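You operate a simulated robot arm through the tools that you are given. There is no shell and no other tool. Be economical: measure what you need, move in short steps, check, and stop when the job is done.

The job below is to be done with a simulated two-armed robot. You get a single attempt, and the scene is never put back.

TASK
Steady the feeder, feed the sheet's count into the blue cup, then move cup and feeder to the door end.

It is judged by the outcome, as a careful person would: the job done as asked, and still so three seconds after it is handed in. It fails if anything else is knocked over, pushed out of place, dropped, spilled or broken. Flat cloth is picked up by pressing the open fingertips on it (5 to 10 N) and closing them slowly along it; thin cloth reads only 2 to 8 mm in the jaws.

THE ROBOT
Two 6-joint arms with two-finger parallel grippers on one trunk, on a base that drives. Base frame: it is fixed to the floor where the robot stands at the start and does not move with it; the origin is under the middle of the robot, x ahead of it, y to its left, z up. Readings come in cm, degrees, newtons and seconds.
The left shoulder is at the start at [6, 18.7, 117.2], the right one opposite. With the tool pointing down near the work surface each hand reaches from about 26 to 62 cm from the robot's upright axis, wherever it stands, measured 20 degrees to its own side. Places, roughly: door end of the press table [60, -60, 90]; yellow button [60, -10, 100]. Payload 1.57 kg a hand.
The TCP of each hand is the grasp point between the finger pads, 3 cm short of the fingertips. In the tool frame z runs along the fingers and y along their closing line. Largest opening 11 cm; finger width 2.4, thickness 1.2; the body of the gripper, 4.8 by 11.2 cm, starts 7.8 cm behind the TCP.
Orientation is told as [roll, pitch, yaw] about the base's x, y, z axes, in that order, counted from this pose: with the fingers straight down and closing along the base's y, the tool's x points along the base's -x, its y along +y and its z along -z.

THE INTERFACE
- The arms move only by the tool servo_tool. It takes "left_commands", "right_commands" or both (then of equal length, played together; a hand with none holds still); each is text: rows parted by semicolons, each of 7 numbers parted by spaces: the shift along the tool's x, y, z in mm, then the turn, a rotation vector about the tool's x, y, z in degrees, then the gripper command, from -1 (shut) to 1 (fully open), values between in proportion. In form: x y z wx wy wz claw; .... A call has 1 to 10 rows; each row shifts and turns the commanded pose from where the row before left it, along the tool's axes as they then stand. Each row takes 0.2 s and may step no farther than 5 cm and 8.6 degrees from the row before; otherwise, or with a gripper value out of range, the whole call is refused. A pose out of reach is approached as far as the arm can. The call stops where the force on the tool passes 90 N (or 10 N more than at its start, if that is more) or the arm is blocked; 0.2 s more then pass. The fingers move at their own pace (about 15.3 cm/s each) and stop on an object; they squeeze with about 39 N. The grip force told is the motor's: it shows also when the fingers shut on nothing. Time passes only in rows, and 0.2 s behind the last, so rows that do not move let the fingers close. It gives the time, the measured TCP pose, the force on the tool (base axes), the opening and the grip force at its end, in the units of the frame above (readings bear some noise), with the torque about the TCP (base axes, N m) and any sound that the robot's microphone picked up, and new pictures: "views" is both (left out), scene, wrist or none (wrist: the cameras of the hands that moved).
- Cameras (640 x 400 px; columns grow to the right, rows downward): "scene" is now at [1.59, -0.86, 171.11]; the picture's right is [-0.14, -0.99, 0.00], its down [-0.77, 0.11, -0.62] and it looks along [0.62, -0.09, -0.78] (base axes); focal length 265 px, centre (320, 200). "left" rides on the left gripper at [7, -1.6, -14.1] in its tool frame; the picture's right is [0.23, 0.97, 0.00], its down [-0.86, 0.20, -0.48] and it looks along [-0.47, 0.11, 0.88] (tool axes); focal length 222 px, centre (320, 200). "right" rides on the right gripper at [7, 1.6, -14.1] in its tool frame; the picture's right is [-0.23, 0.97, 0.00], its down [-0.86, -0.20, -0.48] and it looks along [-0.47, -0.11, 0.88] (tool axes); focal length 222 px, centre (320, 200). There is no depth. A picture from a camera that has moved, and an enlarged one, comes with that camera's place and axes in the base frame and with its lens.
- slide_trunk(by): slides the trunk up (or, below 0, down) by that many cm; the arms and the scene camera ride with it, the base frame stays. It gives what a move gives, with no picture.
- drive_base(legs): drives the robot by 1 to 6 legs, each [ahead, left, turn to the left] in cm, cm and degrees, along the robot's own axes; the way and the turn of a leg run together, so that a leg with both is an arc; at most 150 cm and 180 degrees a leg. The arms and the cameras ride along, it lands a little off, and it stops where it bumps. It gives what a move gives, and a new picture of the scene camera.
- pan_tilt(pan, tilt): turns the head with the scene camera to pan (to the left, within 86 degrees either way) and tilt (down, from -29 to 69), counted from straight ahead of the robot. It gives what a move gives, and a new picture of the scene camera.
- inspect(camera, box): a new picture of the part [left, top, right, bottom] of that camera's present view, enlarged. The clock stands still meanwhile.
- close_job(): hands the job in; it is judged then, once.

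Go step by step. Nothing tells you exact positions but the pictures and the camera data: compare them with the known pose of the tool, close in by small moves and look again before you grip or let go. The budget is 120 turns and 260 pictures, counting those below and the enlarged ones. Unless the task says otherwise, let go and move clear before handing in, and close with one line.

The tools are called after "Emit:" as name(argument=value, ...) on one line, values as JSON. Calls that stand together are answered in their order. servo_tool: Moves the arms, as the interface text tells. Its arguments: {"type":"object","properties":{"left_commands":{"type":"string"},"right_commands":{"type":"string"},"views":{"type":"string","enum":["both","scene","wrist","none"]}},"required":[]} The other tools are called the same way: slide_trunk (by) slides the trunk up or down; drive_base (legs) drives the base; pan_tilt (pan, tilt) turns the head that bears the scene camera; inspect (camera, box) takes an enlarged picture of a part of a camera's view; close_job () hands the job in.

At the start:

```text
time: 0.0
left_eef_pos: [45.5, 8.45, 112.5]
left_orientation: [0.0, 0.0, 0.0]
left_contact_force: [0.5, 0.9, 0.2]
left_torque: [0.0, 0.01, 0.0]
left_width: 11.02
left_grasp_force: 0.1
right_eef_pos: [25.63, -22.93, 114.92]
right_orientation: [0.0, 0.0, 0.0]
right_contact_force: [-0.1, 0.4, 0.2]
right_torque: [-0.01, -0.01, 0.0]
right_width: 11.02
right_grasp_force: 0.1
trunk travel left (down, up): [-80.0, 19.0]
robot x, y, heading: [-0.39, -0.25, 0.2]
head pan, tilt: [-7.9, 51.4]
```

scene: 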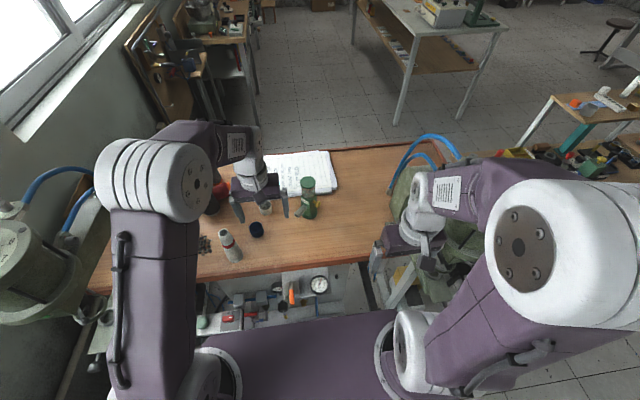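
right: 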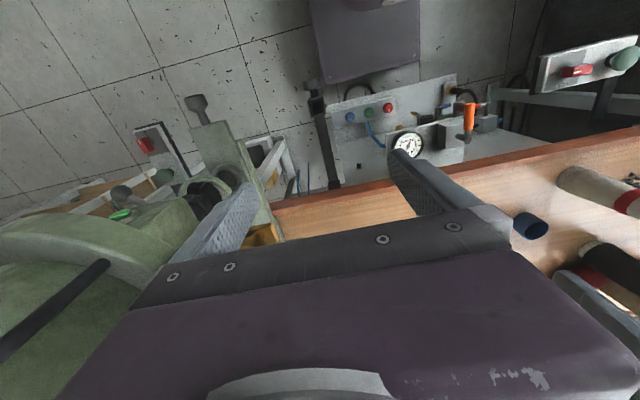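
left: 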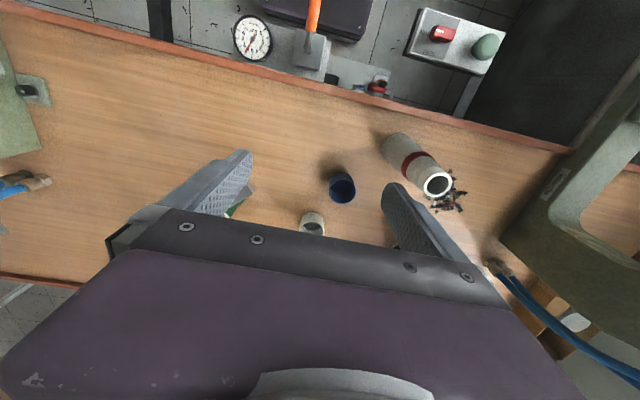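

I see a table with a sheet of paper, a green device (maybe the feeder), a blue cup, a white cup and a bottle-like tube. I will enlarge the view to read the sheet and recognise the feeder.

Emit:
inspect(camera="scene", box=[180, 130, 360, 280])

Emit:
inspect(camera="scene", box=[260, 140, 350, 200])

Emit:
inspect(camera="left", box=[220, 100, 500, 270])

```text
2.67 times, centred on (270, 205) of scene
camera zoom: at [1.59, -0.86, 171.11], right [-0.14, -0.99, 0.0], down [-0.77, 0.11, -0.62], along [0.62, -0.09, -0.78], focal length 706 px, centre (453, 187)
```

zoom: 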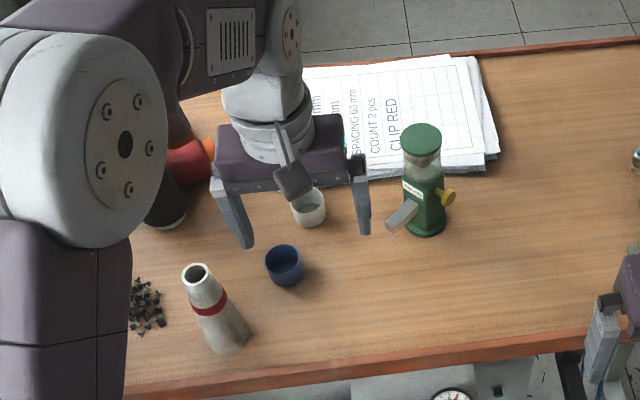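

```text
6.67 times, centred on (305, 170) of scene
camera zoom: at [1.59, -0.86, 171.11], right [-0.14, -0.99, 0.0], down [-0.77, 0.11, -0.62], along [0.62, -0.09, -0.78], focal length 1766 px, centre (420, 400)
```

zoom: 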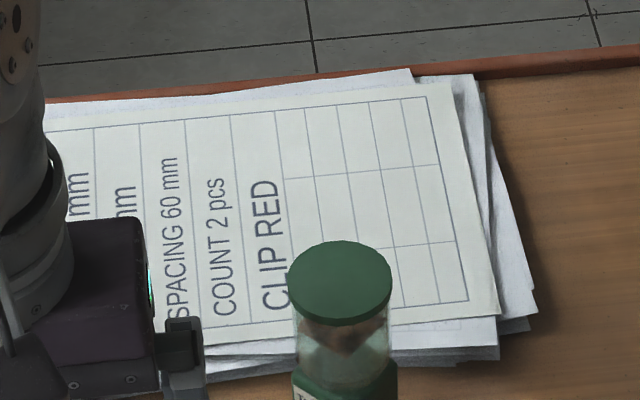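

```text
2.29 times, centred on (360, 185) of left
camera zoom: at [38.7, 6.66, 126.7], right [-0.23, 0.97, 0.0], down [0.86, 0.2, 0.48], along [0.47, 0.11, -0.88], focal length 508 px, centre (229, 234)
```

zoom: 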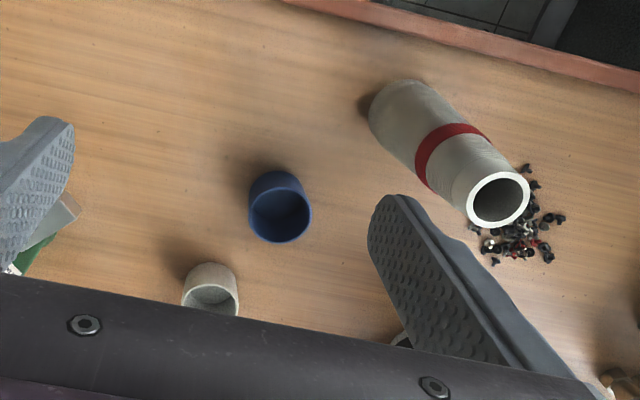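

The sheet says COUNT 2 pcs, and the feeder is the green hopper at about [58.5, -5] with a yellow button on its right and a chute pointing toward me and left. I move the left arm up and back for a free view.

Emit:
servo_tool(left_commands="0 0 -45 0 0 0 1;40 20 -20 0 0 0 1;40 20 0 0 0 0 1;40 20 0 0 0 0 1;0 0 0 0 0 0 1")

Emit:
inspect(camera="scene", box=[270, 165, 350, 225])

Emit:
inspect(camera="scene", box=[200, 140, 340, 270])

Emit:
inspect(camera="scene", box=[330, 130, 460, 280])

```text
time: 1.2
left_eef_pos: [33.22, 14.57, 118.66]
left_orientation: [0.0, 0.1, 0.1]
left_contact_force: [0.4, 0.7, -0.2]
left_torque: [0.02, 0.0, -0.01]
left_width: 10.99
left_grasp_force: 0.0
right_eef_pos: [25.66, -22.89, 114.92]
right_orientation: [-0.1, 0.0, 0.0]
right_contact_force: [0.5, -0.3, 0.2]
right_torque: [0.0, 0.02, -0.01]
right_width: 11.0
right_grasp_force: 0.0
trunk travel left (down, up): [-80.0, 19.0]
robot x, y, heading: [0.07, -0.44, -0.1]
head pan, tilt: [-7.9, 51.4]
camera scene: at [1.64, -0.89, 171.11], right [-0.14, -0.99, 0.0], down [-0.77, 0.11, -0.62], along [0.62, -0.09, -0.78], focal length 265 px, centre (320, 200)
camera left: at [26.39, 12.81, 132.99], right [-0.23, 0.97, 0.0], down [0.86, 0.2, 0.48], along [0.47, 0.11, -0.88], focal length 222 px, centre (320, 200)
```

scene: 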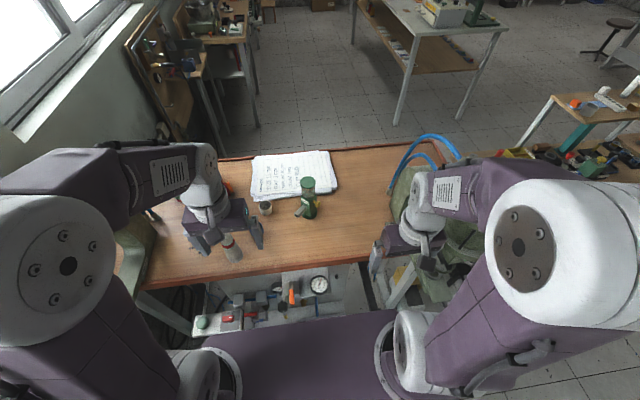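
left: 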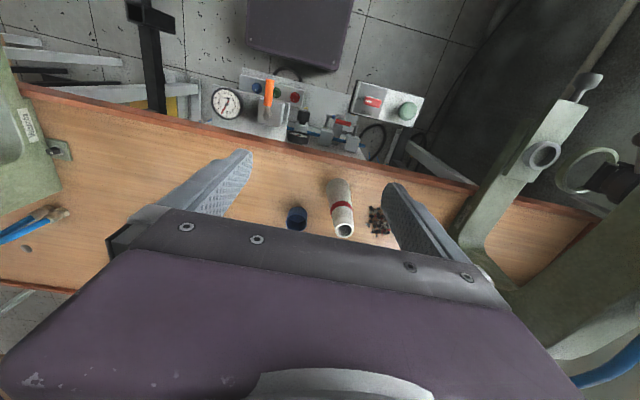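

```text
6.67 times, centred on (310, 195) of scene
camera zoom: at [1.64, -0.89, 171.11], right [-0.14, -0.99, 0.0], down [-0.77, 0.11, -0.62], along [0.62, -0.09, -0.78], focal length 1766 px, centre (387, 233)
```

zoom: 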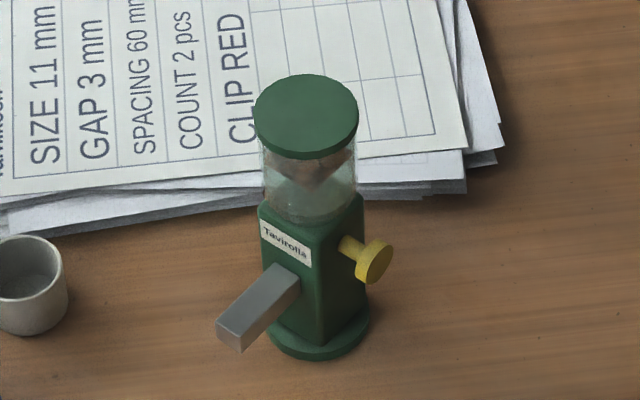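

```text
3.08 times, centred on (270, 205) of scene
camera zoom: at [1.64, -0.89, 171.11], right [-0.14, -0.99, 0.0], down [-0.77, 0.11, -0.62], along [0.62, -0.09, -0.78], focal length 815 px, centre (474, 185)
```

zoom: 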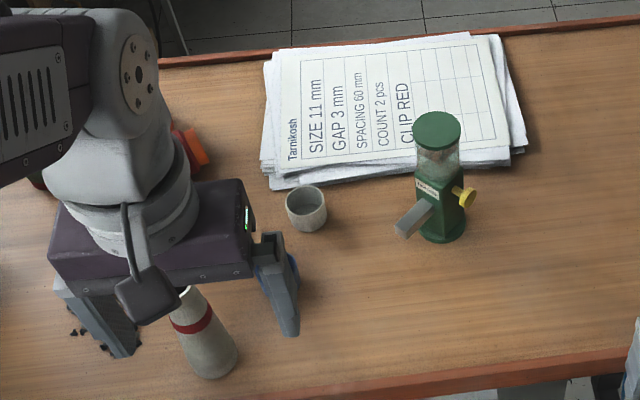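

```text
2.67 times, centred on (395, 205) of scene
camera zoom: at [1.64, -0.89, 171.11], right [-0.14, -0.99, 0.0], down [-0.77, 0.11, -0.62], along [0.62, -0.09, -0.78], focal length 706 px, centre (120, 187)
```

zoom: 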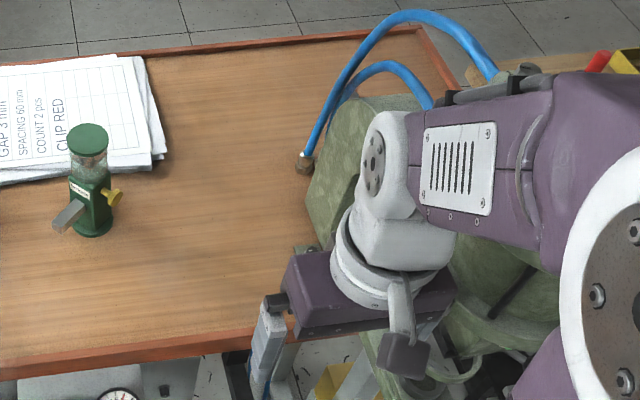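

The feeder appears about 18 cm tall near [59, -5], yawed so its button faces toward me and right. Now I look over the door end of the table on the right.

Emit:
servo_tool(right_commands="20 0 -50 0 0 0 -1;20 0 -50 0 0 0 -1;0 0 -50 0 0 0 -1;0 0 0 0 0 0 -1", views="none")

Emit:
pan_tilt(pan=-40, tilt=45)

```text
refused: row 1 steps farther than a row can; nothing moved
```

```text
time: 2.2
left_eef_pos: [33.4, 14.6, 118.89]
left_orientation: [-0.1, 0.1, 0.0]
left_contact_force: [0.0, 1.0, -0.4]
left_torque: [0.03, 0.02, -0.03]
left_width: 11.0
left_grasp_force: 0.1
right_eef_pos: [25.63, -22.95, 115.04]
right_orientation: [0.0, -0.1, 0.0]
right_contact_force: [-0.1, -0.5, -0.6]
right_torque: [-0.02, 0.0, -0.02]
right_width: 11.0
right_grasp_force: 0.1
trunk travel left (down, up): [-80.0, 19.0]
robot x, y, heading: [0.17, 0.16, -0.1]
head pan, tilt: [-40.0, 45.0]
camera scene: at [0.28, -5.02, 172.0], right [-0.64, -0.77, 0.0], down [-0.54, 0.45, -0.71], along [0.54, -0.45, -0.71], focal length 265 px, centre (320, 200)
```

scene: 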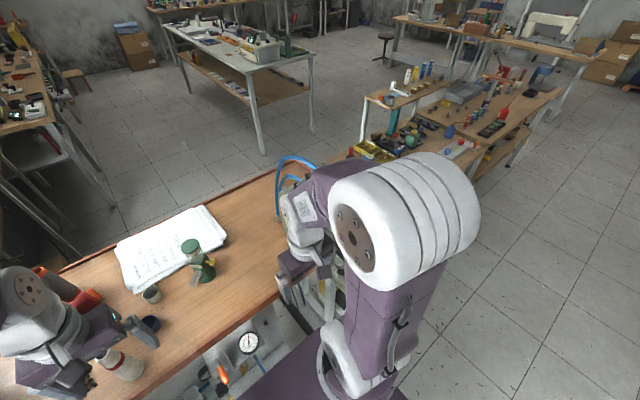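

The right arm hides the table's door end. I raise and swing the right arm out of the way and look again.

Emit:
servo_tool(right_commands="0 0 -45 0 0 0 -1;0 0 -45 0 0 0 -1;0 0 -45 0 0 0 -1;0 -40 -20 0 0 0 -1;0 -45 0 0 0 0 -1;0 -45 0 0 0 0 -1;0 -45 0 0 0 0 -1;0 0 0 0 0 0 -1")

```text
time: 3.5
left_eef_pos: [33.4, 15.58, 118.66]
left_orientation: [-0.5, 0.2, 0.2]
left_contact_force: [0.6, -0.2, -0.6]
left_torque: [0.14, 0.09, 0.0]
left_width: 11.0
left_grasp_force: 0.1
right_eef_pos: [26.04, -31.03, 130.63]
right_orientation: [2.6, 0.4, 0.5]
right_contact_force: [-4.0, 44.0, 38.1]
right_torque: [0.5, -0.19, 0.47]
right_width: 0.0
right_grasp_force: 21.2
trunk travel left (down, up): [-80.0, 19.0]
robot x, y, heading: [-0.17, 0.39, 0.1]
head pan, tilt: [-40.0, 45.0]
stopped in row 6 (right hand): the force on the tool passed its limit at 95 N (the readings are from after the stop); the commanded pose is now the measured one
camera scene: at [0.53, -3.69, 172.04], right [-0.64, -0.77, 0.01], down [-0.54, 0.45, -0.71], along [0.54, -0.46, -0.7], focal length 265 px, centre (320, 200)
camera right: at [19.11, -30.19, 144.76], right [0.22, 0.98, 0.04], down [0.86, -0.21, 0.46], along [0.46, -0.06, -0.89], focal length 222 px, centre (320, 200)
```

scene: 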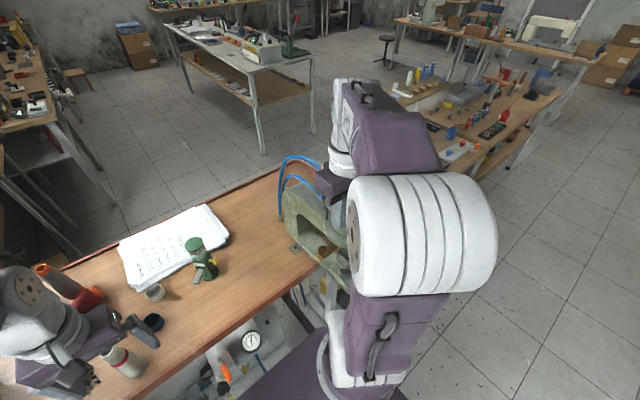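
right: 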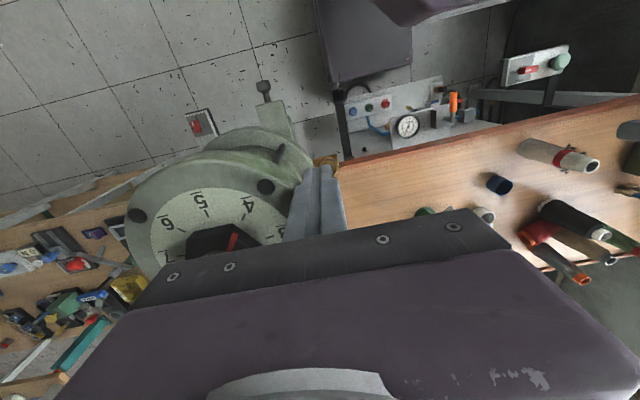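

The right hand touched the tall dial machine at the table's right end, so I back it off toward the left and up, then look again.

Emit:
servo_tool(right_commands="0 25 0 0 0 0 -1;0 40 0 0 0 0 -1;20 30 -20 0 0 0 -1;20 0 -30 0 0 0 -1;20 0 -30 0 0 0 -1;0 0 -40 0 0 0 -1;0 0 0 0 0 0 -1")

Emit:
pan_tilt(pan=-50, tilt=48)

```text
time: 5.1
left_eef_pos: [33.35, 14.65, 118.59]
left_orientation: [0.1, 0.0, 0.0]
left_contact_force: [0.1, -0.7, 0.1]
left_torque: [-0.01, 0.0, 0.0]
left_width: 11.01
left_grasp_force: 0.0
right_eef_pos: [22.95, -24.83, 143.1]
right_orientation: [2.4, 0.3, 0.5]
right_contact_force: [-0.4, 0.8, -0.1]
right_torque: [0.02, -0.01, 0.01]
right_width: 0.0
right_grasp_force: 21.2
right hand out of reach, approached as far as the arm can: row 3, 4, 5
trunk travel left (down, up): [-80.0, 19.0]
robot x, y, heading: [-0.06, -0.0, 0.2]
head pan, tilt: [-40.0, 45.0]
camera scene: at [0.4, -5.09, 171.99], right [-0.64, -0.77, 0.0], down [-0.54, 0.45, -0.71], along [0.54, -0.45, -0.71], focal length 265 px, centre (320, 200)
camera right: at [16.04, -23.99, 157.32], right [0.22, 0.97, 0.04], down [0.86, -0.21, 0.46], along [0.46, -0.07, -0.89], focal length 222 px, centre (320, 200)
```

scene: 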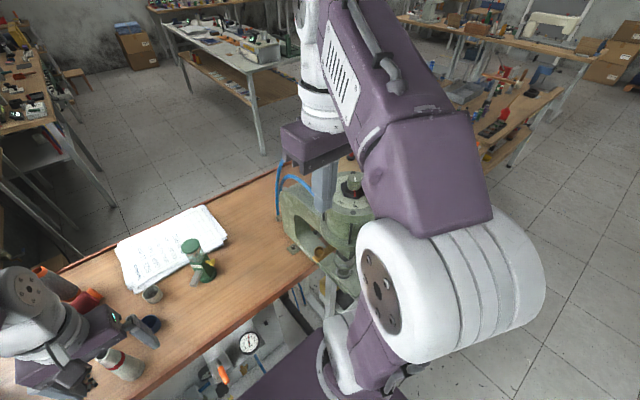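
right: 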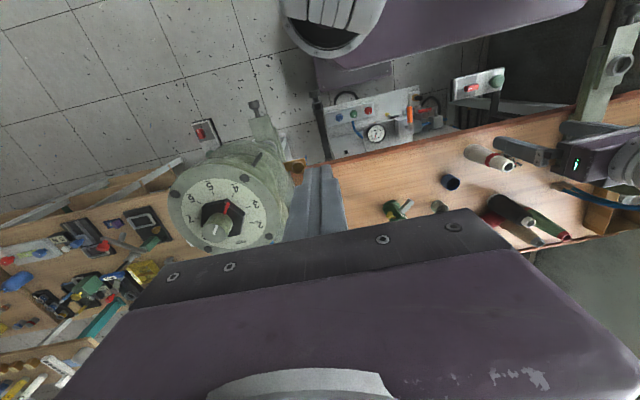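

```text
time: 5.8
left_eef_pos: [33.27, 14.66, 118.79]
left_orientation: [-0.1, 0.0, 0.1]
left_contact_force: [0.0, -0.1, 0.4]
left_torque: [-0.02, 0.0, 0.01]
left_width: 11.01
left_grasp_force: 0.1
right_eef_pos: [22.9, -24.86, 143.03]
right_orientation: [2.5, 0.4, 0.5]
right_contact_force: [-0.4, 0.1, -0.9]
right_torque: [-0.01, -0.01, 0.0]
right_width: 0.01
right_grasp_force: 21.6
trunk travel left (down, up): [-80.0, 19.0]
robot x, y, heading: [0.13, 0.17, 0.3]
head pan, tilt: [-50.0, 48.0]
camera scene: at [-0.83, -5.85, 171.58], right [-0.76, -0.65, 0.0], down [-0.48, 0.57, -0.67], along [0.43, -0.51, -0.74], focal length 265 px, centre (320, 200)
```

scene: 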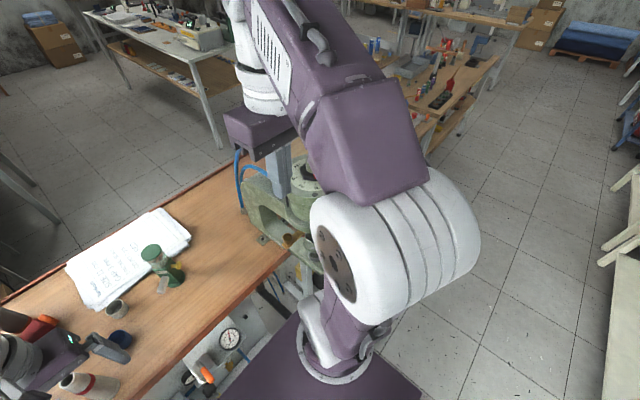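

The dial press occupies the near part of the right end. I enlarge that area and the whole table.

Emit:
inspect(camera="scene", box=[170, 130, 340, 300])

Emit:
inspect(camera="right", box=[140, 80, 480, 280])

```text
2.35 times, centred on (255, 215) of scene
camera zoom: at [-0.83, -5.85, 171.58], right [-0.76, -0.65, 0.0], down [-0.48, 0.57, -0.67], along [0.43, -0.51, -0.74], focal length 623 px, centre (473, 165)
```

zoom: 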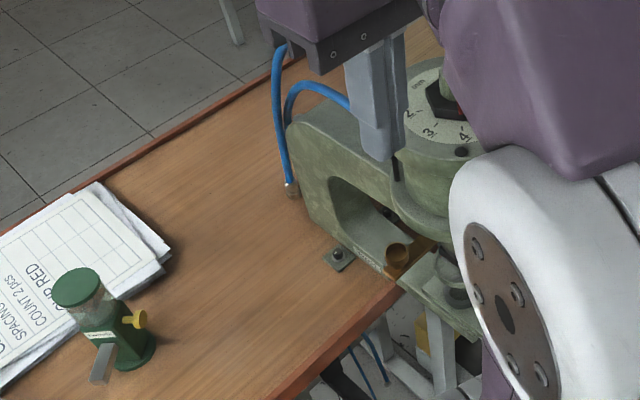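

```text
1.88 times, centred on (310, 180) of right
camera zoom: at [15.97, -23.94, 157.31], right [0.22, 0.97, 0.04], down [0.86, -0.21, 0.46], along [0.46, -0.07, -0.89], focal length 418 px, centre (339, 238)
```

zoom: 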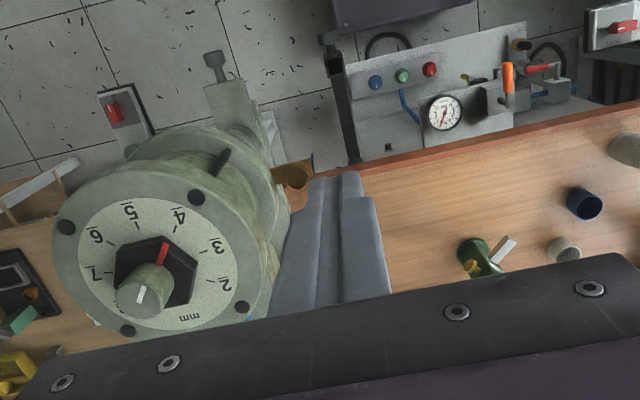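

The press is bolted at about y = -37 and beyond, with x from 45 to 66; I must see behind it. I back away, turn right, and look between the arms.

Emit:
drive_base(legs=[[-20, 0, 0], [0, 0, -50]])

Emit:
pan_tilt(pan=0, tilt=40)

```text
time: 9.7
left_eef_pos: [12.79, -16.25, 118.77]
left_orientation: [0.0, 0.1, -50.2]
left_contact_force: [0.6, 0.2, -0.4]
left_torque: [-0.03, 0.02, 0.04]
left_width: 11.04
left_grasp_force: 0.1
right_eef_pos: [-24.39, -33.38, 143.06]
right_orientation: [2.4, 0.4, -49.8]
right_contact_force: [-0.8, 0.0, -0.1]
right_torque: [0.01, -0.03, -0.01]
right_width: 0.0
right_grasp_force: 21.2
trunk travel left (down, up): [-80.0, 19.0]
robot x, y, heading: [-19.81, 0.14, -50.1]
head pan, tilt: [-50.0, 48.0]
camera scene: at [-24.93, -2.94, 171.58], right [-0.98, 0.18, 0.0], down [0.13, 0.73, -0.67], along [-0.12, -0.66, -0.74], focal length 265 px, centre (320, 200)
```

scene: 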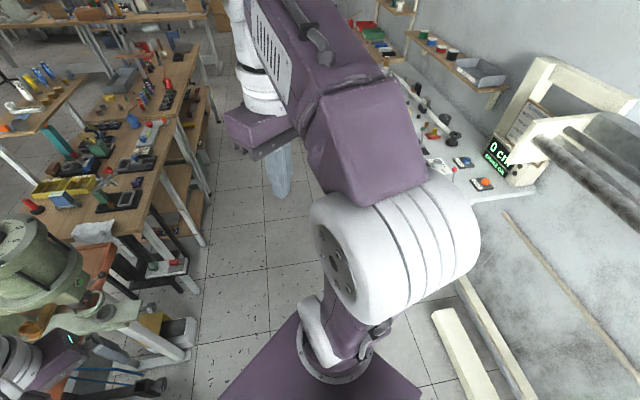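

```text
time: 10.9
left_eef_pos: [12.63, -16.09, 118.83]
left_orientation: [-0.2, 0.0, -50.2]
left_contact_force: [0.5, 0.8, -0.8]
left_torque: [0.04, 0.07, 0.01]
left_width: 11.02
left_grasp_force: 0.0
right_eef_pos: [-24.33, -33.4, 143.12]
right_orientation: [2.4, 0.4, -49.8]
right_contact_force: [0.2, 0.5, 0.2]
right_torque: [0.01, 0.01, 0.03]
right_width: 0.0
right_grasp_force: 21.4
trunk travel left (down, up): [-80.0, 19.0]
robot x, y, heading: [-20.06, 0.17, -50.0]
head pan, tilt: [0.0, 40.0]
camera scene: at [-18.12, -1.73, 172.72], right [-0.77, -0.64, 0.0], down [-0.41, 0.49, -0.77], along [0.49, -0.59, -0.64], focal length 265 px, centre (320, 200)
```

scene: 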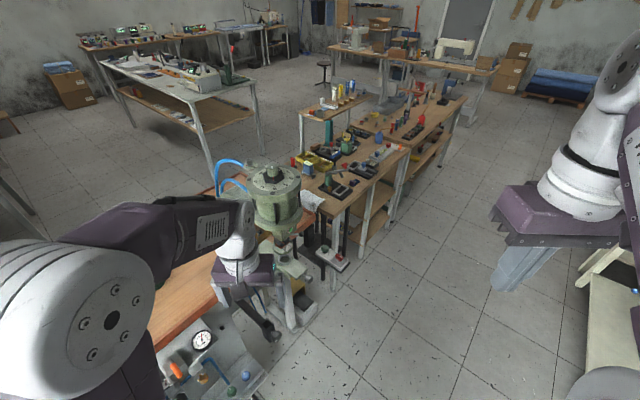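

The door lies far right, so the door end is the press end. I enlarge the press end.

Emit:
inspect(camera="scene", box=[190, 130, 340, 330])

Emit:
drive_base(legs=[[0, 40, 0]])

```text
2.00 times, centred on (265, 230) of scene
camera zoom: at [-18.12, -1.73, 172.72], right [-0.77, -0.64, 0.0], down [-0.41, 0.49, -0.77], along [0.49, -0.59, -0.64], focal length 530 px, centre (430, 140)
```

zoom: 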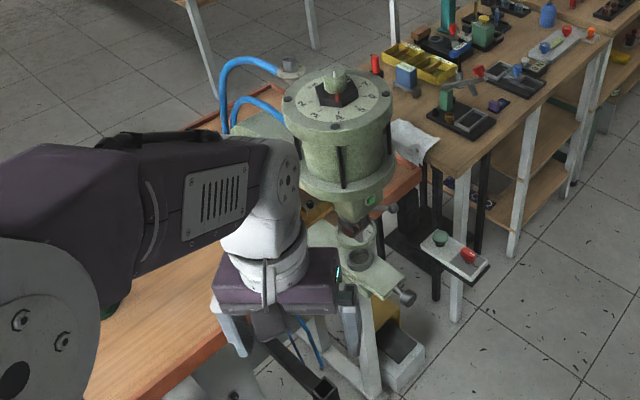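

```text
time: 13.0
left_eef_pos: [30.97, 0.07, 118.77]
left_orientation: [0.2, -0.2, -56.5]
left_contact_force: [-0.4, 0.6, 0.4]
left_torque: [0.02, -0.03, -0.03]
left_width: 10.99
left_grasp_force: 0.0
right_eef_pos: [-7.83, -13.1, 143.06]
right_orientation: [2.6, 0.3, -56.0]
right_contact_force: [0.1, 0.6, 0.2]
right_torque: [-0.02, -0.04, -0.01]
right_width: 0.02
right_grasp_force: 21.4
trunk travel left (down, up): [-80.0, 19.0]
robot x, y, heading: [0.63, 19.48, -56.6]
head pan, tilt: [0.0, 40.0]
stopped in leg 1: the robot was blocked; the commanded pose is now the measured one
camera scene: at [1.8, 17.81, 172.73], right [-0.83, -0.55, 0.0], down [-0.35, 0.54, -0.77], along [0.42, -0.64, -0.64], focal length 265 px, centre (320, 200)
```

scene: 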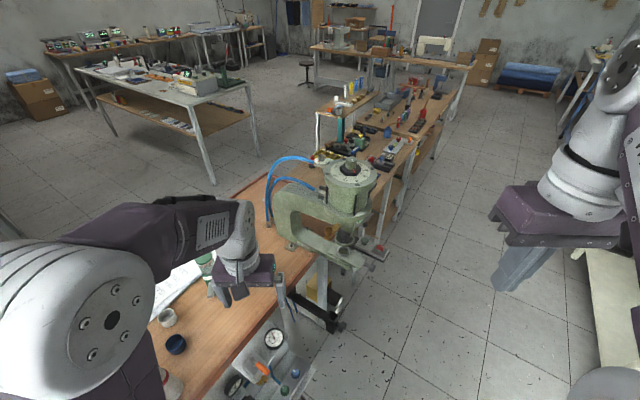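

The base was stopped (probably by the table); now the press is seen from its side. I enlarge it.

Emit:
inspect(camera="scene", box=[220, 130, 420, 330])

Emit:
inspect(camera="scene", box=[120, 220, 320, 400])

```text
2.00 times, centred on (320, 230) of scene
camera zoom: at [1.8, 17.81, 172.73], right [-0.83, -0.55, 0.0], down [-0.35, 0.54, -0.77], along [0.42, -0.64, -0.64], focal length 530 px, centre (320, 140)
```

zoom: 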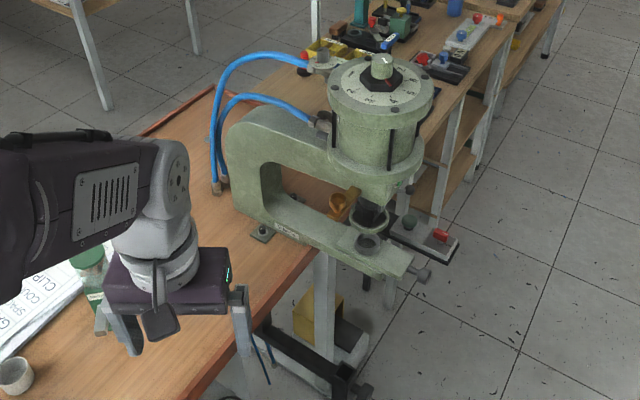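

```text
2.22 times, centred on (220, 310) of scene
camera zoom: at [1.8, 17.81, 172.73], right [-0.83, -0.55, 0.0], down [-0.35, 0.54, -0.77], along [0.42, -0.64, -0.64], focal length 588 px, centre (542, -44)
```

zoom: 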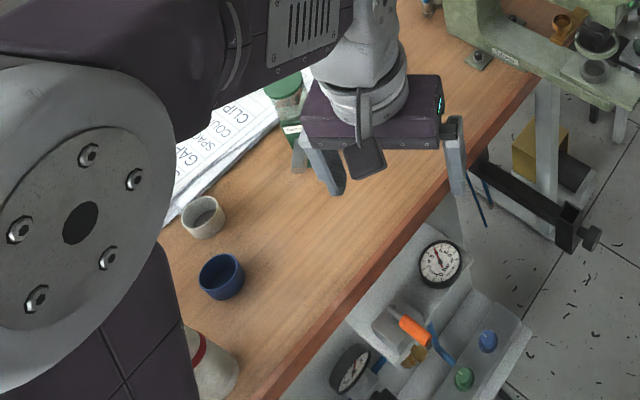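

The press is a C-frame about y -37 to -48, and the table goes on behind it. I back away, square up and slide right to see that door-end area.

Emit:
drive_base(legs=[[6, -28, 0], [0, 0, 56.6], [0, -50, 0]])

Emit:
inspect(camera="scene", box=[200, 80, 440, 300])

```text
time: 20.1
left_eef_pos: [14.76, -35.02, 118.57]
left_orientation: [-0.1, 0.0, 0.6]
left_contact_force: [-1.3, 0.1, 0.2]
left_torque: [0.0, 0.01, 0.02]
left_width: 11.01
left_grasp_force: 0.0
right_eef_pos: [4.7, -74.58, 143.2]
right_orientation: [2.4, 0.3, 1.0]
right_contact_force: [-0.3, 0.0, 0.3]
right_torque: [-0.01, 0.01, 0.01]
right_width: 0.0
right_grasp_force: 20.5
trunk travel left (down, up): [-80.0, 19.0]
robot x, y, heading: [-18.31, -50.1, 0.5]
head pan, tilt: [0.0, 40.0]
camera scene: at [-15.74, -49.69, 172.72], right [0.01, -1.0, 0.0], down [-0.64, -0.01, -0.77], along [0.77, 0.01, -0.64], focal length 265 px, centre (320, 200)
```

scene: 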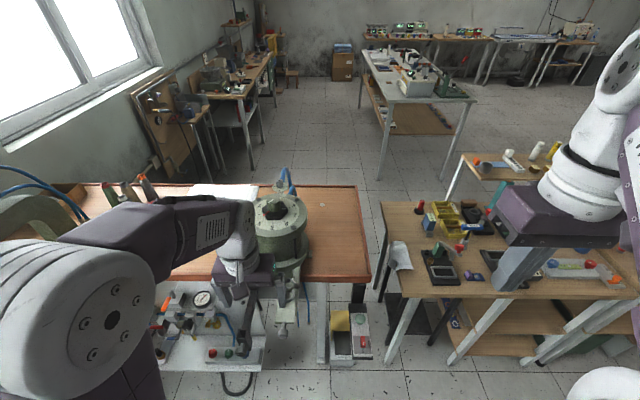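

```text
1.82 times, centred on (320, 190) of scene
camera zoom: at [-15.74, -49.69, 172.72], right [0.01, -1.0, 0.0], down [-0.64, -0.01, -0.77], along [0.77, 0.01, -0.64], focal length 482 px, centre (320, 218)
```

zoom: 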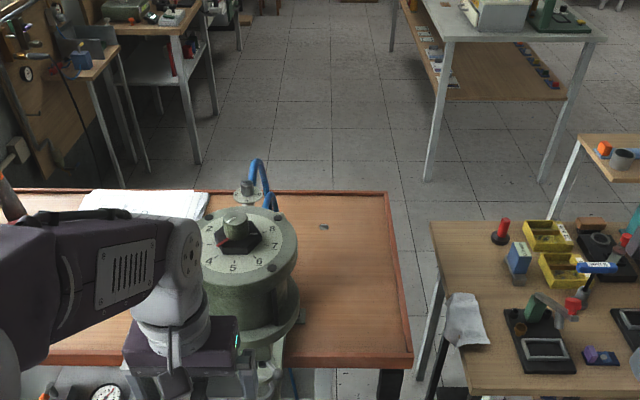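

The table area right of the press (x 42–85, y -50 to -66) is empty, so that is the door end where both things go. I return to the starting stance now to work the feeder.

Emit:
drive_base(legs=[[0, 50, -0.5], [18, 0, 0]])

Emit:
pan_tilt(pan=0, tilt=52)

```text
time: 24.1
left_eef_pos: [32.9, 14.55, 118.84]
left_orientation: [0.0, -0.2, -0.2]
left_contact_force: [-0.5, 0.9, 0.2]
left_torque: [0.03, -0.04, 0.0]
left_width: 10.98
left_grasp_force: 0.1
right_eef_pos: [22.24, -24.92, 143.25]
right_orientation: [2.3, 0.2, 0.4]
right_contact_force: [0.3, 0.4, 0.2]
right_torque: [0.01, -0.04, 0.01]
right_width: 0.0
right_grasp_force: 21.2
trunk travel left (down, up): [-80.0, 19.0]
robot x, y, heading: [-0.01, 0.43, 0.2]
head pan, tilt: [0.0, 40.0]
camera scene: at [2.06, 0.21, 172.73], right [0.0, -1.0, 0.0], down [-0.64, 0.0, -0.77], along [0.77, 0.0, -0.64], focal length 265 px, centre (320, 200)
```

scene: 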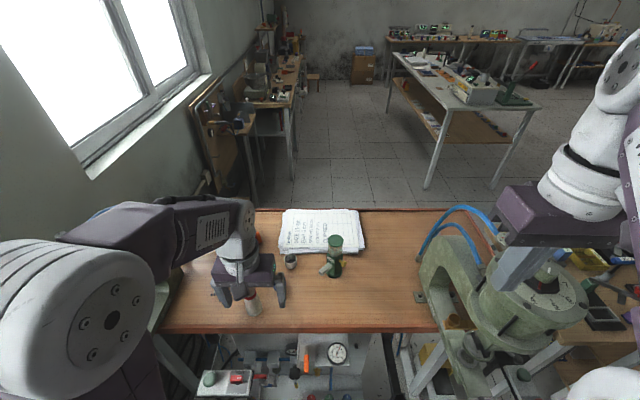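

```text
time: 24.9
left_eef_pos: [33.37, 14.55, 118.81]
left_orientation: [0.0, 0.0, -0.1]
left_contact_force: [-0.4, 0.5, -1.3]
left_torque: [-0.03, 0.04, 0.0]
left_width: 11.0
left_grasp_force: 0.1
right_eef_pos: [22.75, -24.75, 143.07]
right_orientation: [2.4, 0.3, 0.3]
right_contact_force: [0.1, -0.1, -0.2]
right_torque: [0.03, -0.05, 0.02]
right_width: 0.0
right_grasp_force: 21.7
trunk travel left (down, up): [-80.0, 19.0]
robot x, y, heading: [0.24, 0.04, -0.1]
head pan, tilt: [0.0, 52.0]
camera scene: at [1.63, 0.25, 171.05], right [0.0, -1.0, 0.0], down [-0.79, 0.0, -0.62], along [0.62, 0.0, -0.79], focal length 265 px, centre (320, 200)
```

scene: 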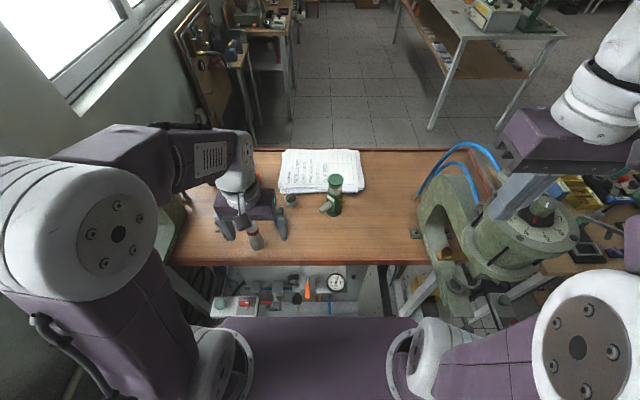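

All is as before. I bring the left hand over the blue cup at about [53.8, 14], turned so that its camera side faces away from the feeder.

Emit:
servo_tool(left_commands="-48 0 0 0 0 0 0.6;-48 0 0 0 0 0 0.6;-48 0 0 0 0 0 0.6;-58 0 0 0 0 0 0.6", views="none")

Emit:
servo_tool(left_commands="-48 0 0 0 0 0 0.6;-48 0 0 0 0 0 0.6;-48 0 0 0 0 0 0.6;-48 0 0 0 0 8 0.6;0 0 0 0 0 8 0.6;0 0 0 0 0 8 0.6;0 0 0 0 0 8 0.6;0 0 0 0 0 8 0.6;0 0 0 0 0 8 0.6;0 0 0 0 0 0 0.6")

Emit:
inspect(camera="left", box=[160, 80, 480, 280])

```text
refused: row 4 steps farther than a row can; nothing moved
```

```text
time: 27.1
left_eef_pos: [52.3, 14.57, 118.76]
left_orientation: [-0.1, -0.1, -48.2]
left_contact_force: [0.1, 0.1, 0.0]
left_torque: [0.0, -0.02, 0.04]
left_width: 8.8
left_grasp_force: 0.1
right_eef_pos: [22.8, -24.83, 143.16]
right_orientation: [2.3, 0.3, 0.2]
right_contact_force: [-0.2, 1.0, 0.2]
right_torque: [-0.02, 0.01, -0.03]
right_width: 0.01
right_grasp_force: 20.8
trunk travel left (down, up): [-80.0, 19.0]
robot x, y, heading: [-0.0, -0.04, 0.2]
head pan, tilt: [0.0, 52.0]
camera scene: at [1.61, 0.26, 171.04], right [0.0, -1.0, 0.0], down [-0.79, 0.0, -0.62], along [0.62, 0.0, -0.79], focal length 265 px, centre (320, 200)
camera left: at [46.61, 18.56, 132.97], right [0.57, 0.82, 0.0], down [0.72, -0.5, 0.48], along [0.39, -0.28, -0.88], focal length 222 px, centre (320, 200)
```

scene: 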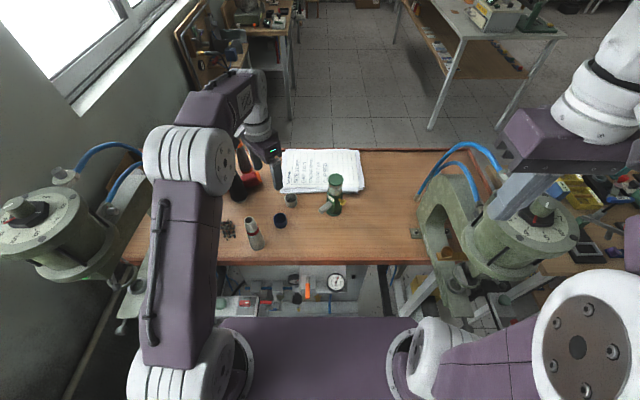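
left: 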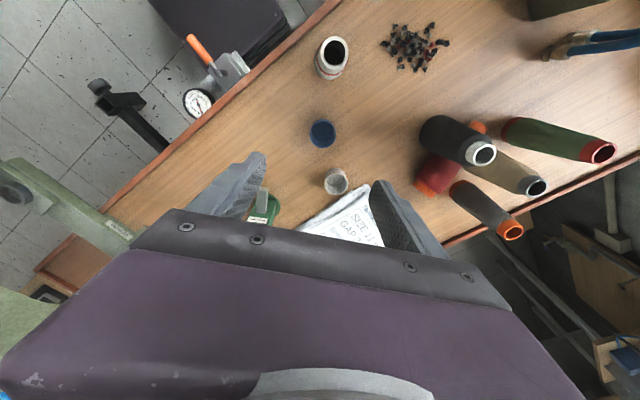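

```text
2.00 times, centred on (320, 180) of left
camera zoom: at [46.61, 18.56, 132.97], right [0.57, 0.82, 0.0], down [0.72, -0.5, 0.48], along [0.39, -0.28, -0.88], focal length 444 px, centre (320, 240)
```

zoom: 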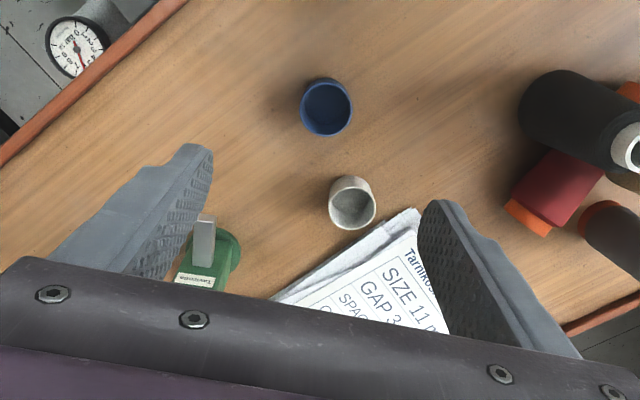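

The cup sits near [53.4, 14.1] and the chute end near [54.8, 0, 97]. I enlarge the scene view to fix the feeder's geometry.

Emit:
inspect(camera="scene", box=[300, 165, 364, 225])

Emit:
inspect(camera="scene", box=[210, 150, 310, 260])

Emit:
inspect(camera="left", box=[200, 140, 300, 240])

```text
6.67 times, centred on (332, 195) of scene
camera zoom: at [1.61, 0.26, 171.04], right [0.0, -1.0, 0.0], down [-0.79, 0.0, -0.62], along [0.62, 0.0, -0.79], focal length 1766 px, centre (240, 233)
```

zoom: 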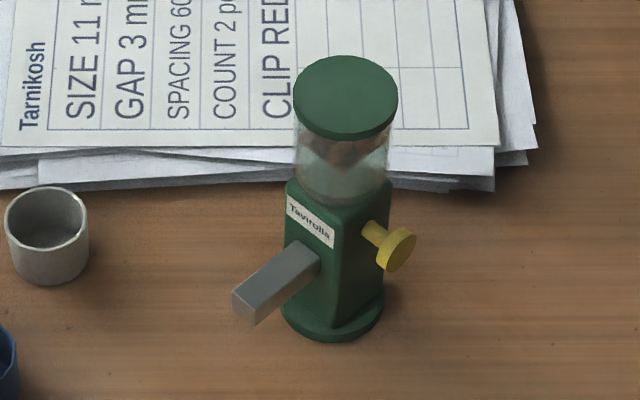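

```text
3.64 times, centred on (260, 205) of scene
camera zoom: at [1.61, 0.26, 171.04], right [0.0, -1.0, 0.0], down [-0.79, 0.0, -0.62], along [0.62, 0.0, -0.79], focal length 963 px, centre (538, 182)
```

zoom: 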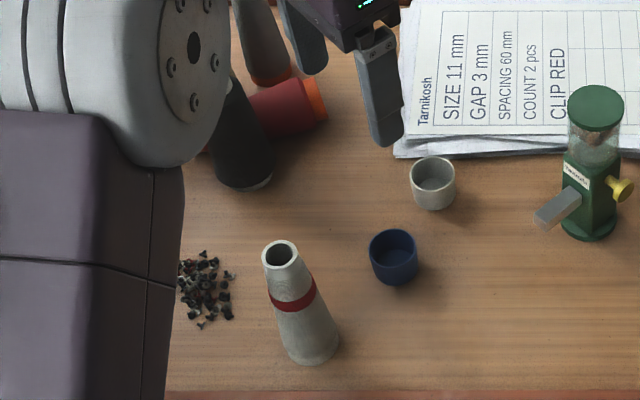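

```text
4.00 times, centred on (250, 190) of left
camera zoom: at [46.61, 18.56, 132.97], right [0.57, 0.82, 0.0], down [0.72, -0.5, 0.48], along [0.39, -0.28, -0.88], focal length 888 px, centre (600, 240)
```

zoom: 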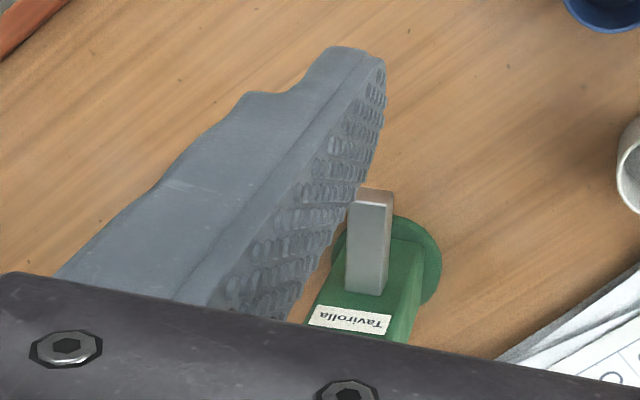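

The cup rim is at about z 95 centred [53.4, 14.0], the chute end at [54.9, 0.1, 97.5], the feeder axis at [59.2, -4.9], and the button head near [55.9, -7.8, 100.4]. To keep the wrist camera clear of the cone I turn the hand back to yaw 0 and come down partly over the cup.

Emit:
servo_tool(left_commands="-11 5 0 0 0 -8 0.6;0 0 0 0 0 -8 0.6;0 0 0 0 0 -8 0.6;0 0 0 0 0 -8 0.6;0 0 0 0 0 -8 0.6;0 0 0 0 0 -8 0.6;0 0 -10 0 0 0 0.6;0 0 50 0 0 0 0.6;0 0 50 0 0 0 0.6;0 0 20 0 0 0 0.6")

Emit:
inspect(camera="left", box=[160, 60, 480, 260])

```text
time: 29.3
left_eef_pos: [53.49, 14.05, 107.98]
left_orientation: [-0.1, 0.0, 0.0]
left_contact_force: [0.6, -0.3, 0.2]
left_torque: [-0.01, 0.0, -0.02]
left_width: 8.81
left_grasp_force: 0.1
right_eef_pos: [22.7, -24.8, 143.02]
right_orientation: [2.4, 0.5, 0.3]
right_contact_force: [0.1, 0.6, -0.5]
right_torque: [0.0, -0.03, 0.06]
right_width: 0.03
right_grasp_force: 21.0
trunk travel left (down, up): [-80.0, 19.0]
robot x, y, heading: [-0.24, -0.01, -0.1]
head pan, tilt: [0.0, 52.0]
camera scene: at [1.55, 0.25, 171.04], right [0.0, -1.0, 0.0], down [-0.79, 0.0, -0.62], along [0.62, 0.0, -0.79], focal length 265 px, centre (320, 200)
camera left: at [46.52, 12.38, 122.21], right [-0.23, 0.97, 0.0], down [0.86, 0.2, 0.48], along [0.47, 0.11, -0.88], focal length 222 px, centre (320, 200)
```

scene: 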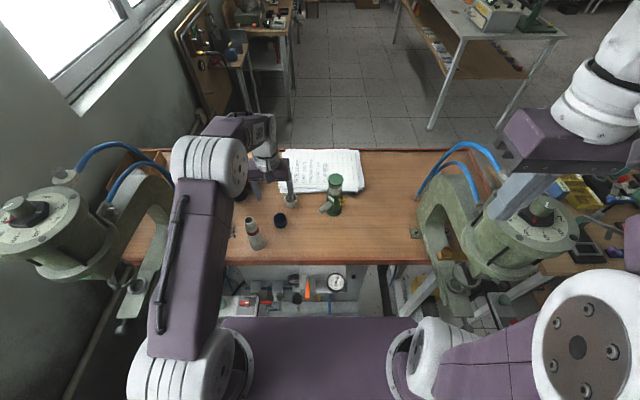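
left: 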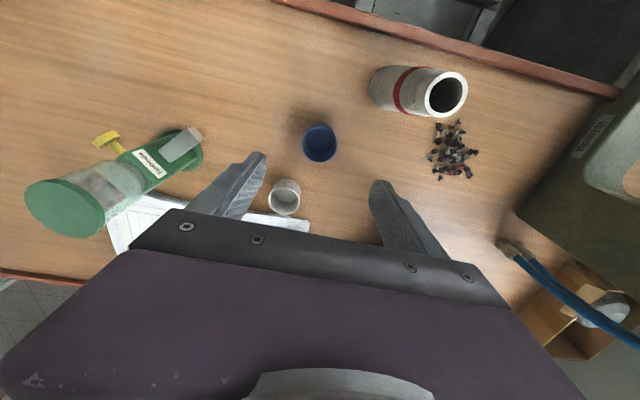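

```text
2.00 times, centred on (320, 160) of left
camera zoom: at [46.52, 12.38, 122.21], right [-0.23, 0.97, 0.0], down [0.86, 0.2, 0.48], along [0.47, 0.11, -0.88], focal length 444 px, centre (320, 280)
```

zoom: 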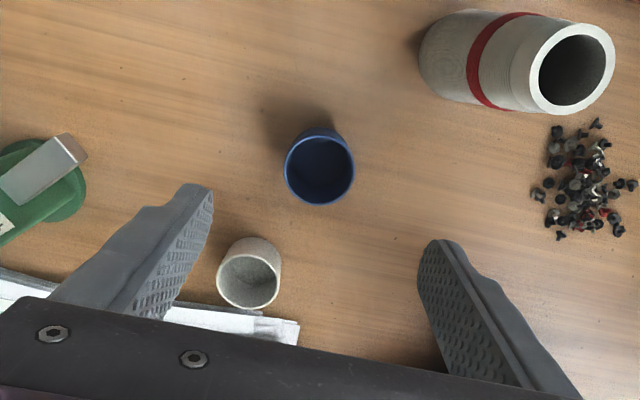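

The cup is centred between the fingers. I go down and close gently on it.

Emit:
servo_tool(left_commands="0 -1 50 0 0 0 0.6;0 0 50 0 0 0 0.6;0 0 30 0 0 0 0.6;0 0 10 0 0 0 0.6;0 0 0 0 0 0 0.6;0 0 0 0 0 0 -0.2;0 0 0 0 0 0 -1;0 0 0 0 0 0 -1")

```text
time: 31.1
left_eef_pos: [53.46, 14.12, 93.8]
left_orientation: [0.0, 0.0, -0.1]
left_contact_force: [0.2, -1.4, 0.3]
left_torque: [-0.01, 0.0, 0.02]
left_width: 4.52
left_grasp_force: 39.0
right_eef_pos: [22.79, -24.92, 143.12]
right_orientation: [2.4, 0.3, 0.4]
right_contact_force: [0.2, 0.3, -0.8]
right_torque: [0.03, 0.01, 0.01]
right_width: 0.01
right_grasp_force: 21.2
trunk travel left (down, up): [-80.0, 19.0]
robot x, y, heading: [0.13, -0.32, -0.1]
head pan, tilt: [0.0, 52.0]
camera scene: at [1.56, 0.26, 171.04], right [0.0, -1.0, 0.0], down [-0.79, 0.0, -0.62], along [0.62, 0.0, -0.79], focal length 265 px, centre (320, 200)
camera left: at [46.54, 12.46, 108.06], right [-0.23, 0.97, 0.0], down [0.86, 0.2, 0.48], along [0.47, 0.11, -0.88], focal length 222 px, centre (320, 200)
```

scene: 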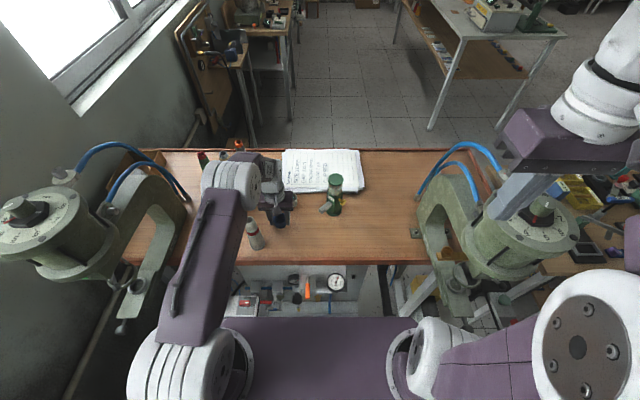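
left: 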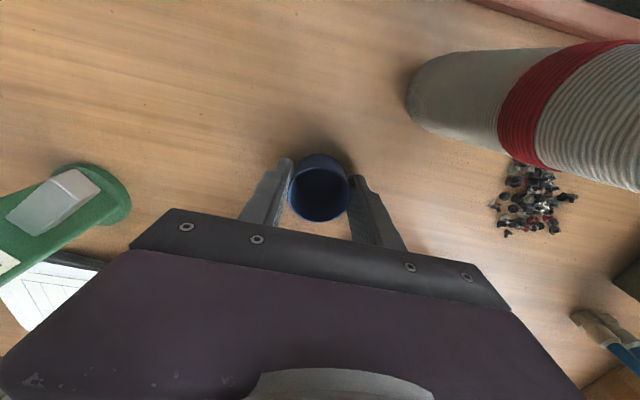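

I have the cup (4.5 cm). I lift it, carry it to a spot in front of the chute, turn the hand to line up with the chute, and lower to just above the table.

Emit:
servo_tool(left_commands="0 0 -50 0 0 0 -1;15 -43 0 0 0 0 -1;16 -42 0 0 0 0 -1;0 0 0 0 0 8 -1;0 0 0 0 0 8 -1;0 0 0 0 0 8 -1;0 0 0 0 0 8 -1;0 0 0 0 0 8 -1;0 0 0 0 0 8 -1;0 0 20 0 0 0 -1")

Emit:
inspect(camera="left", box=[220, 120, 420, 280])

Emit:
inspect(camera="scene", box=[260, 150, 370, 250])

```text
time: 33.3
left_eef_pos: [50.73, 5.53, 96.63]
left_orientation: [-0.1, 0.0, -48.2]
left_contact_force: [0.0, 0.4, -0.6]
left_torque: [0.0, 0.02, 0.02]
left_width: 4.54
left_grasp_force: 38.7
right_eef_pos: [22.76, -24.84, 143.15]
right_orientation: [2.4, 0.3, 0.3]
right_contact_force: [0.4, 0.4, 1.0]
right_torque: [-0.01, -0.02, 0.01]
right_width: 0.01
right_grasp_force: 21.4
trunk travel left (down, up): [-80.0, 19.0]
robot x, y, heading: [0.1, -0.1, -0.0]
head pan, tilt: [0.0, 52.0]
camera scene: at [1.65, 0.29, 171.04], right [0.0, -1.0, 0.0], down [-0.79, 0.0, -0.62], along [0.62, 0.0, -0.79], focal length 265 px, centre (320, 200)
camera left: at [44.8, 9.5, 110.94], right [0.57, 0.82, 0.0], down [0.72, -0.5, 0.48], along [0.39, -0.28, -0.88], focal length 222 px, centre (320, 200)
```

scene: 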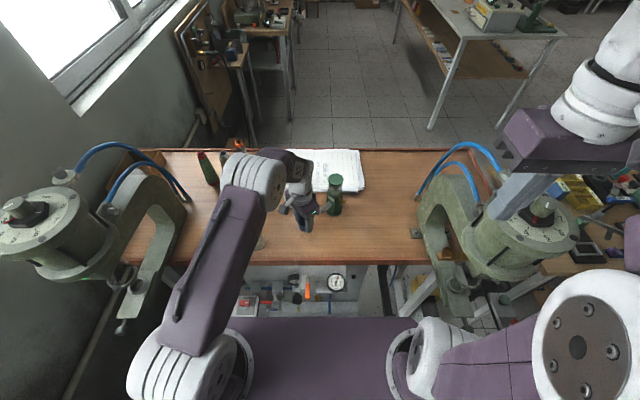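
left: 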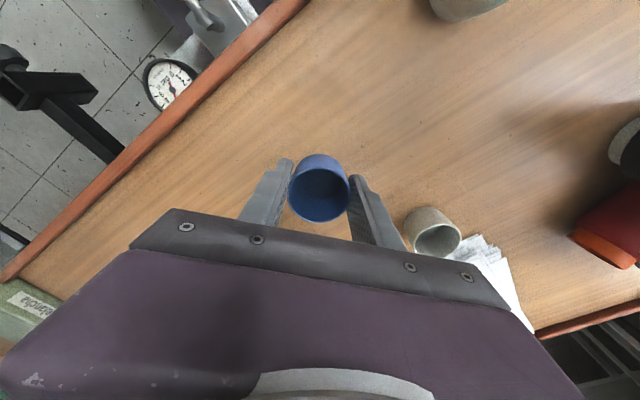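

```text
2.50 times, centred on (320, 200) of left
camera zoom: at [44.8, 9.5, 110.94], right [0.57, 0.82, 0.0], down [0.72, -0.5, 0.48], along [0.39, -0.28, -0.88], focal length 555 px, centre (320, 200)
```

zoom: 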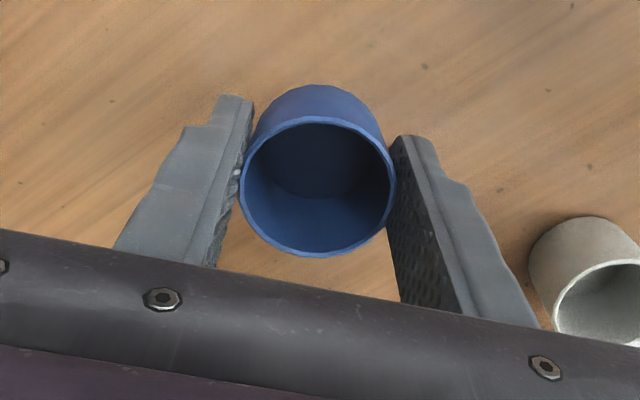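

```text
4.00 times, centred on (315, 200) of scene
camera zoom: at [1.65, 0.29, 171.04], right [0.0, -1.0, 0.0], down [-0.79, 0.0, -0.62], along [0.62, 0.0, -0.79], focal length 1059 px, centre (340, 200)
```

zoom: 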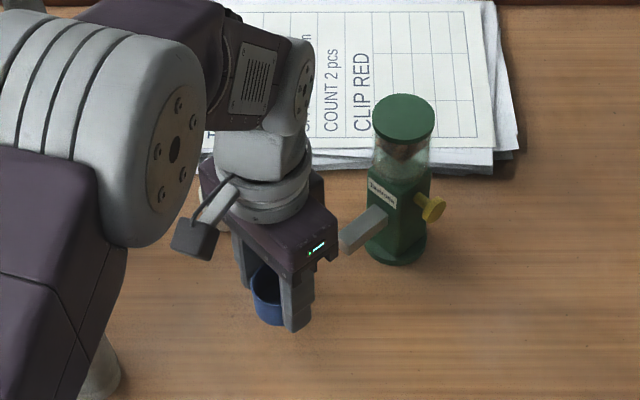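

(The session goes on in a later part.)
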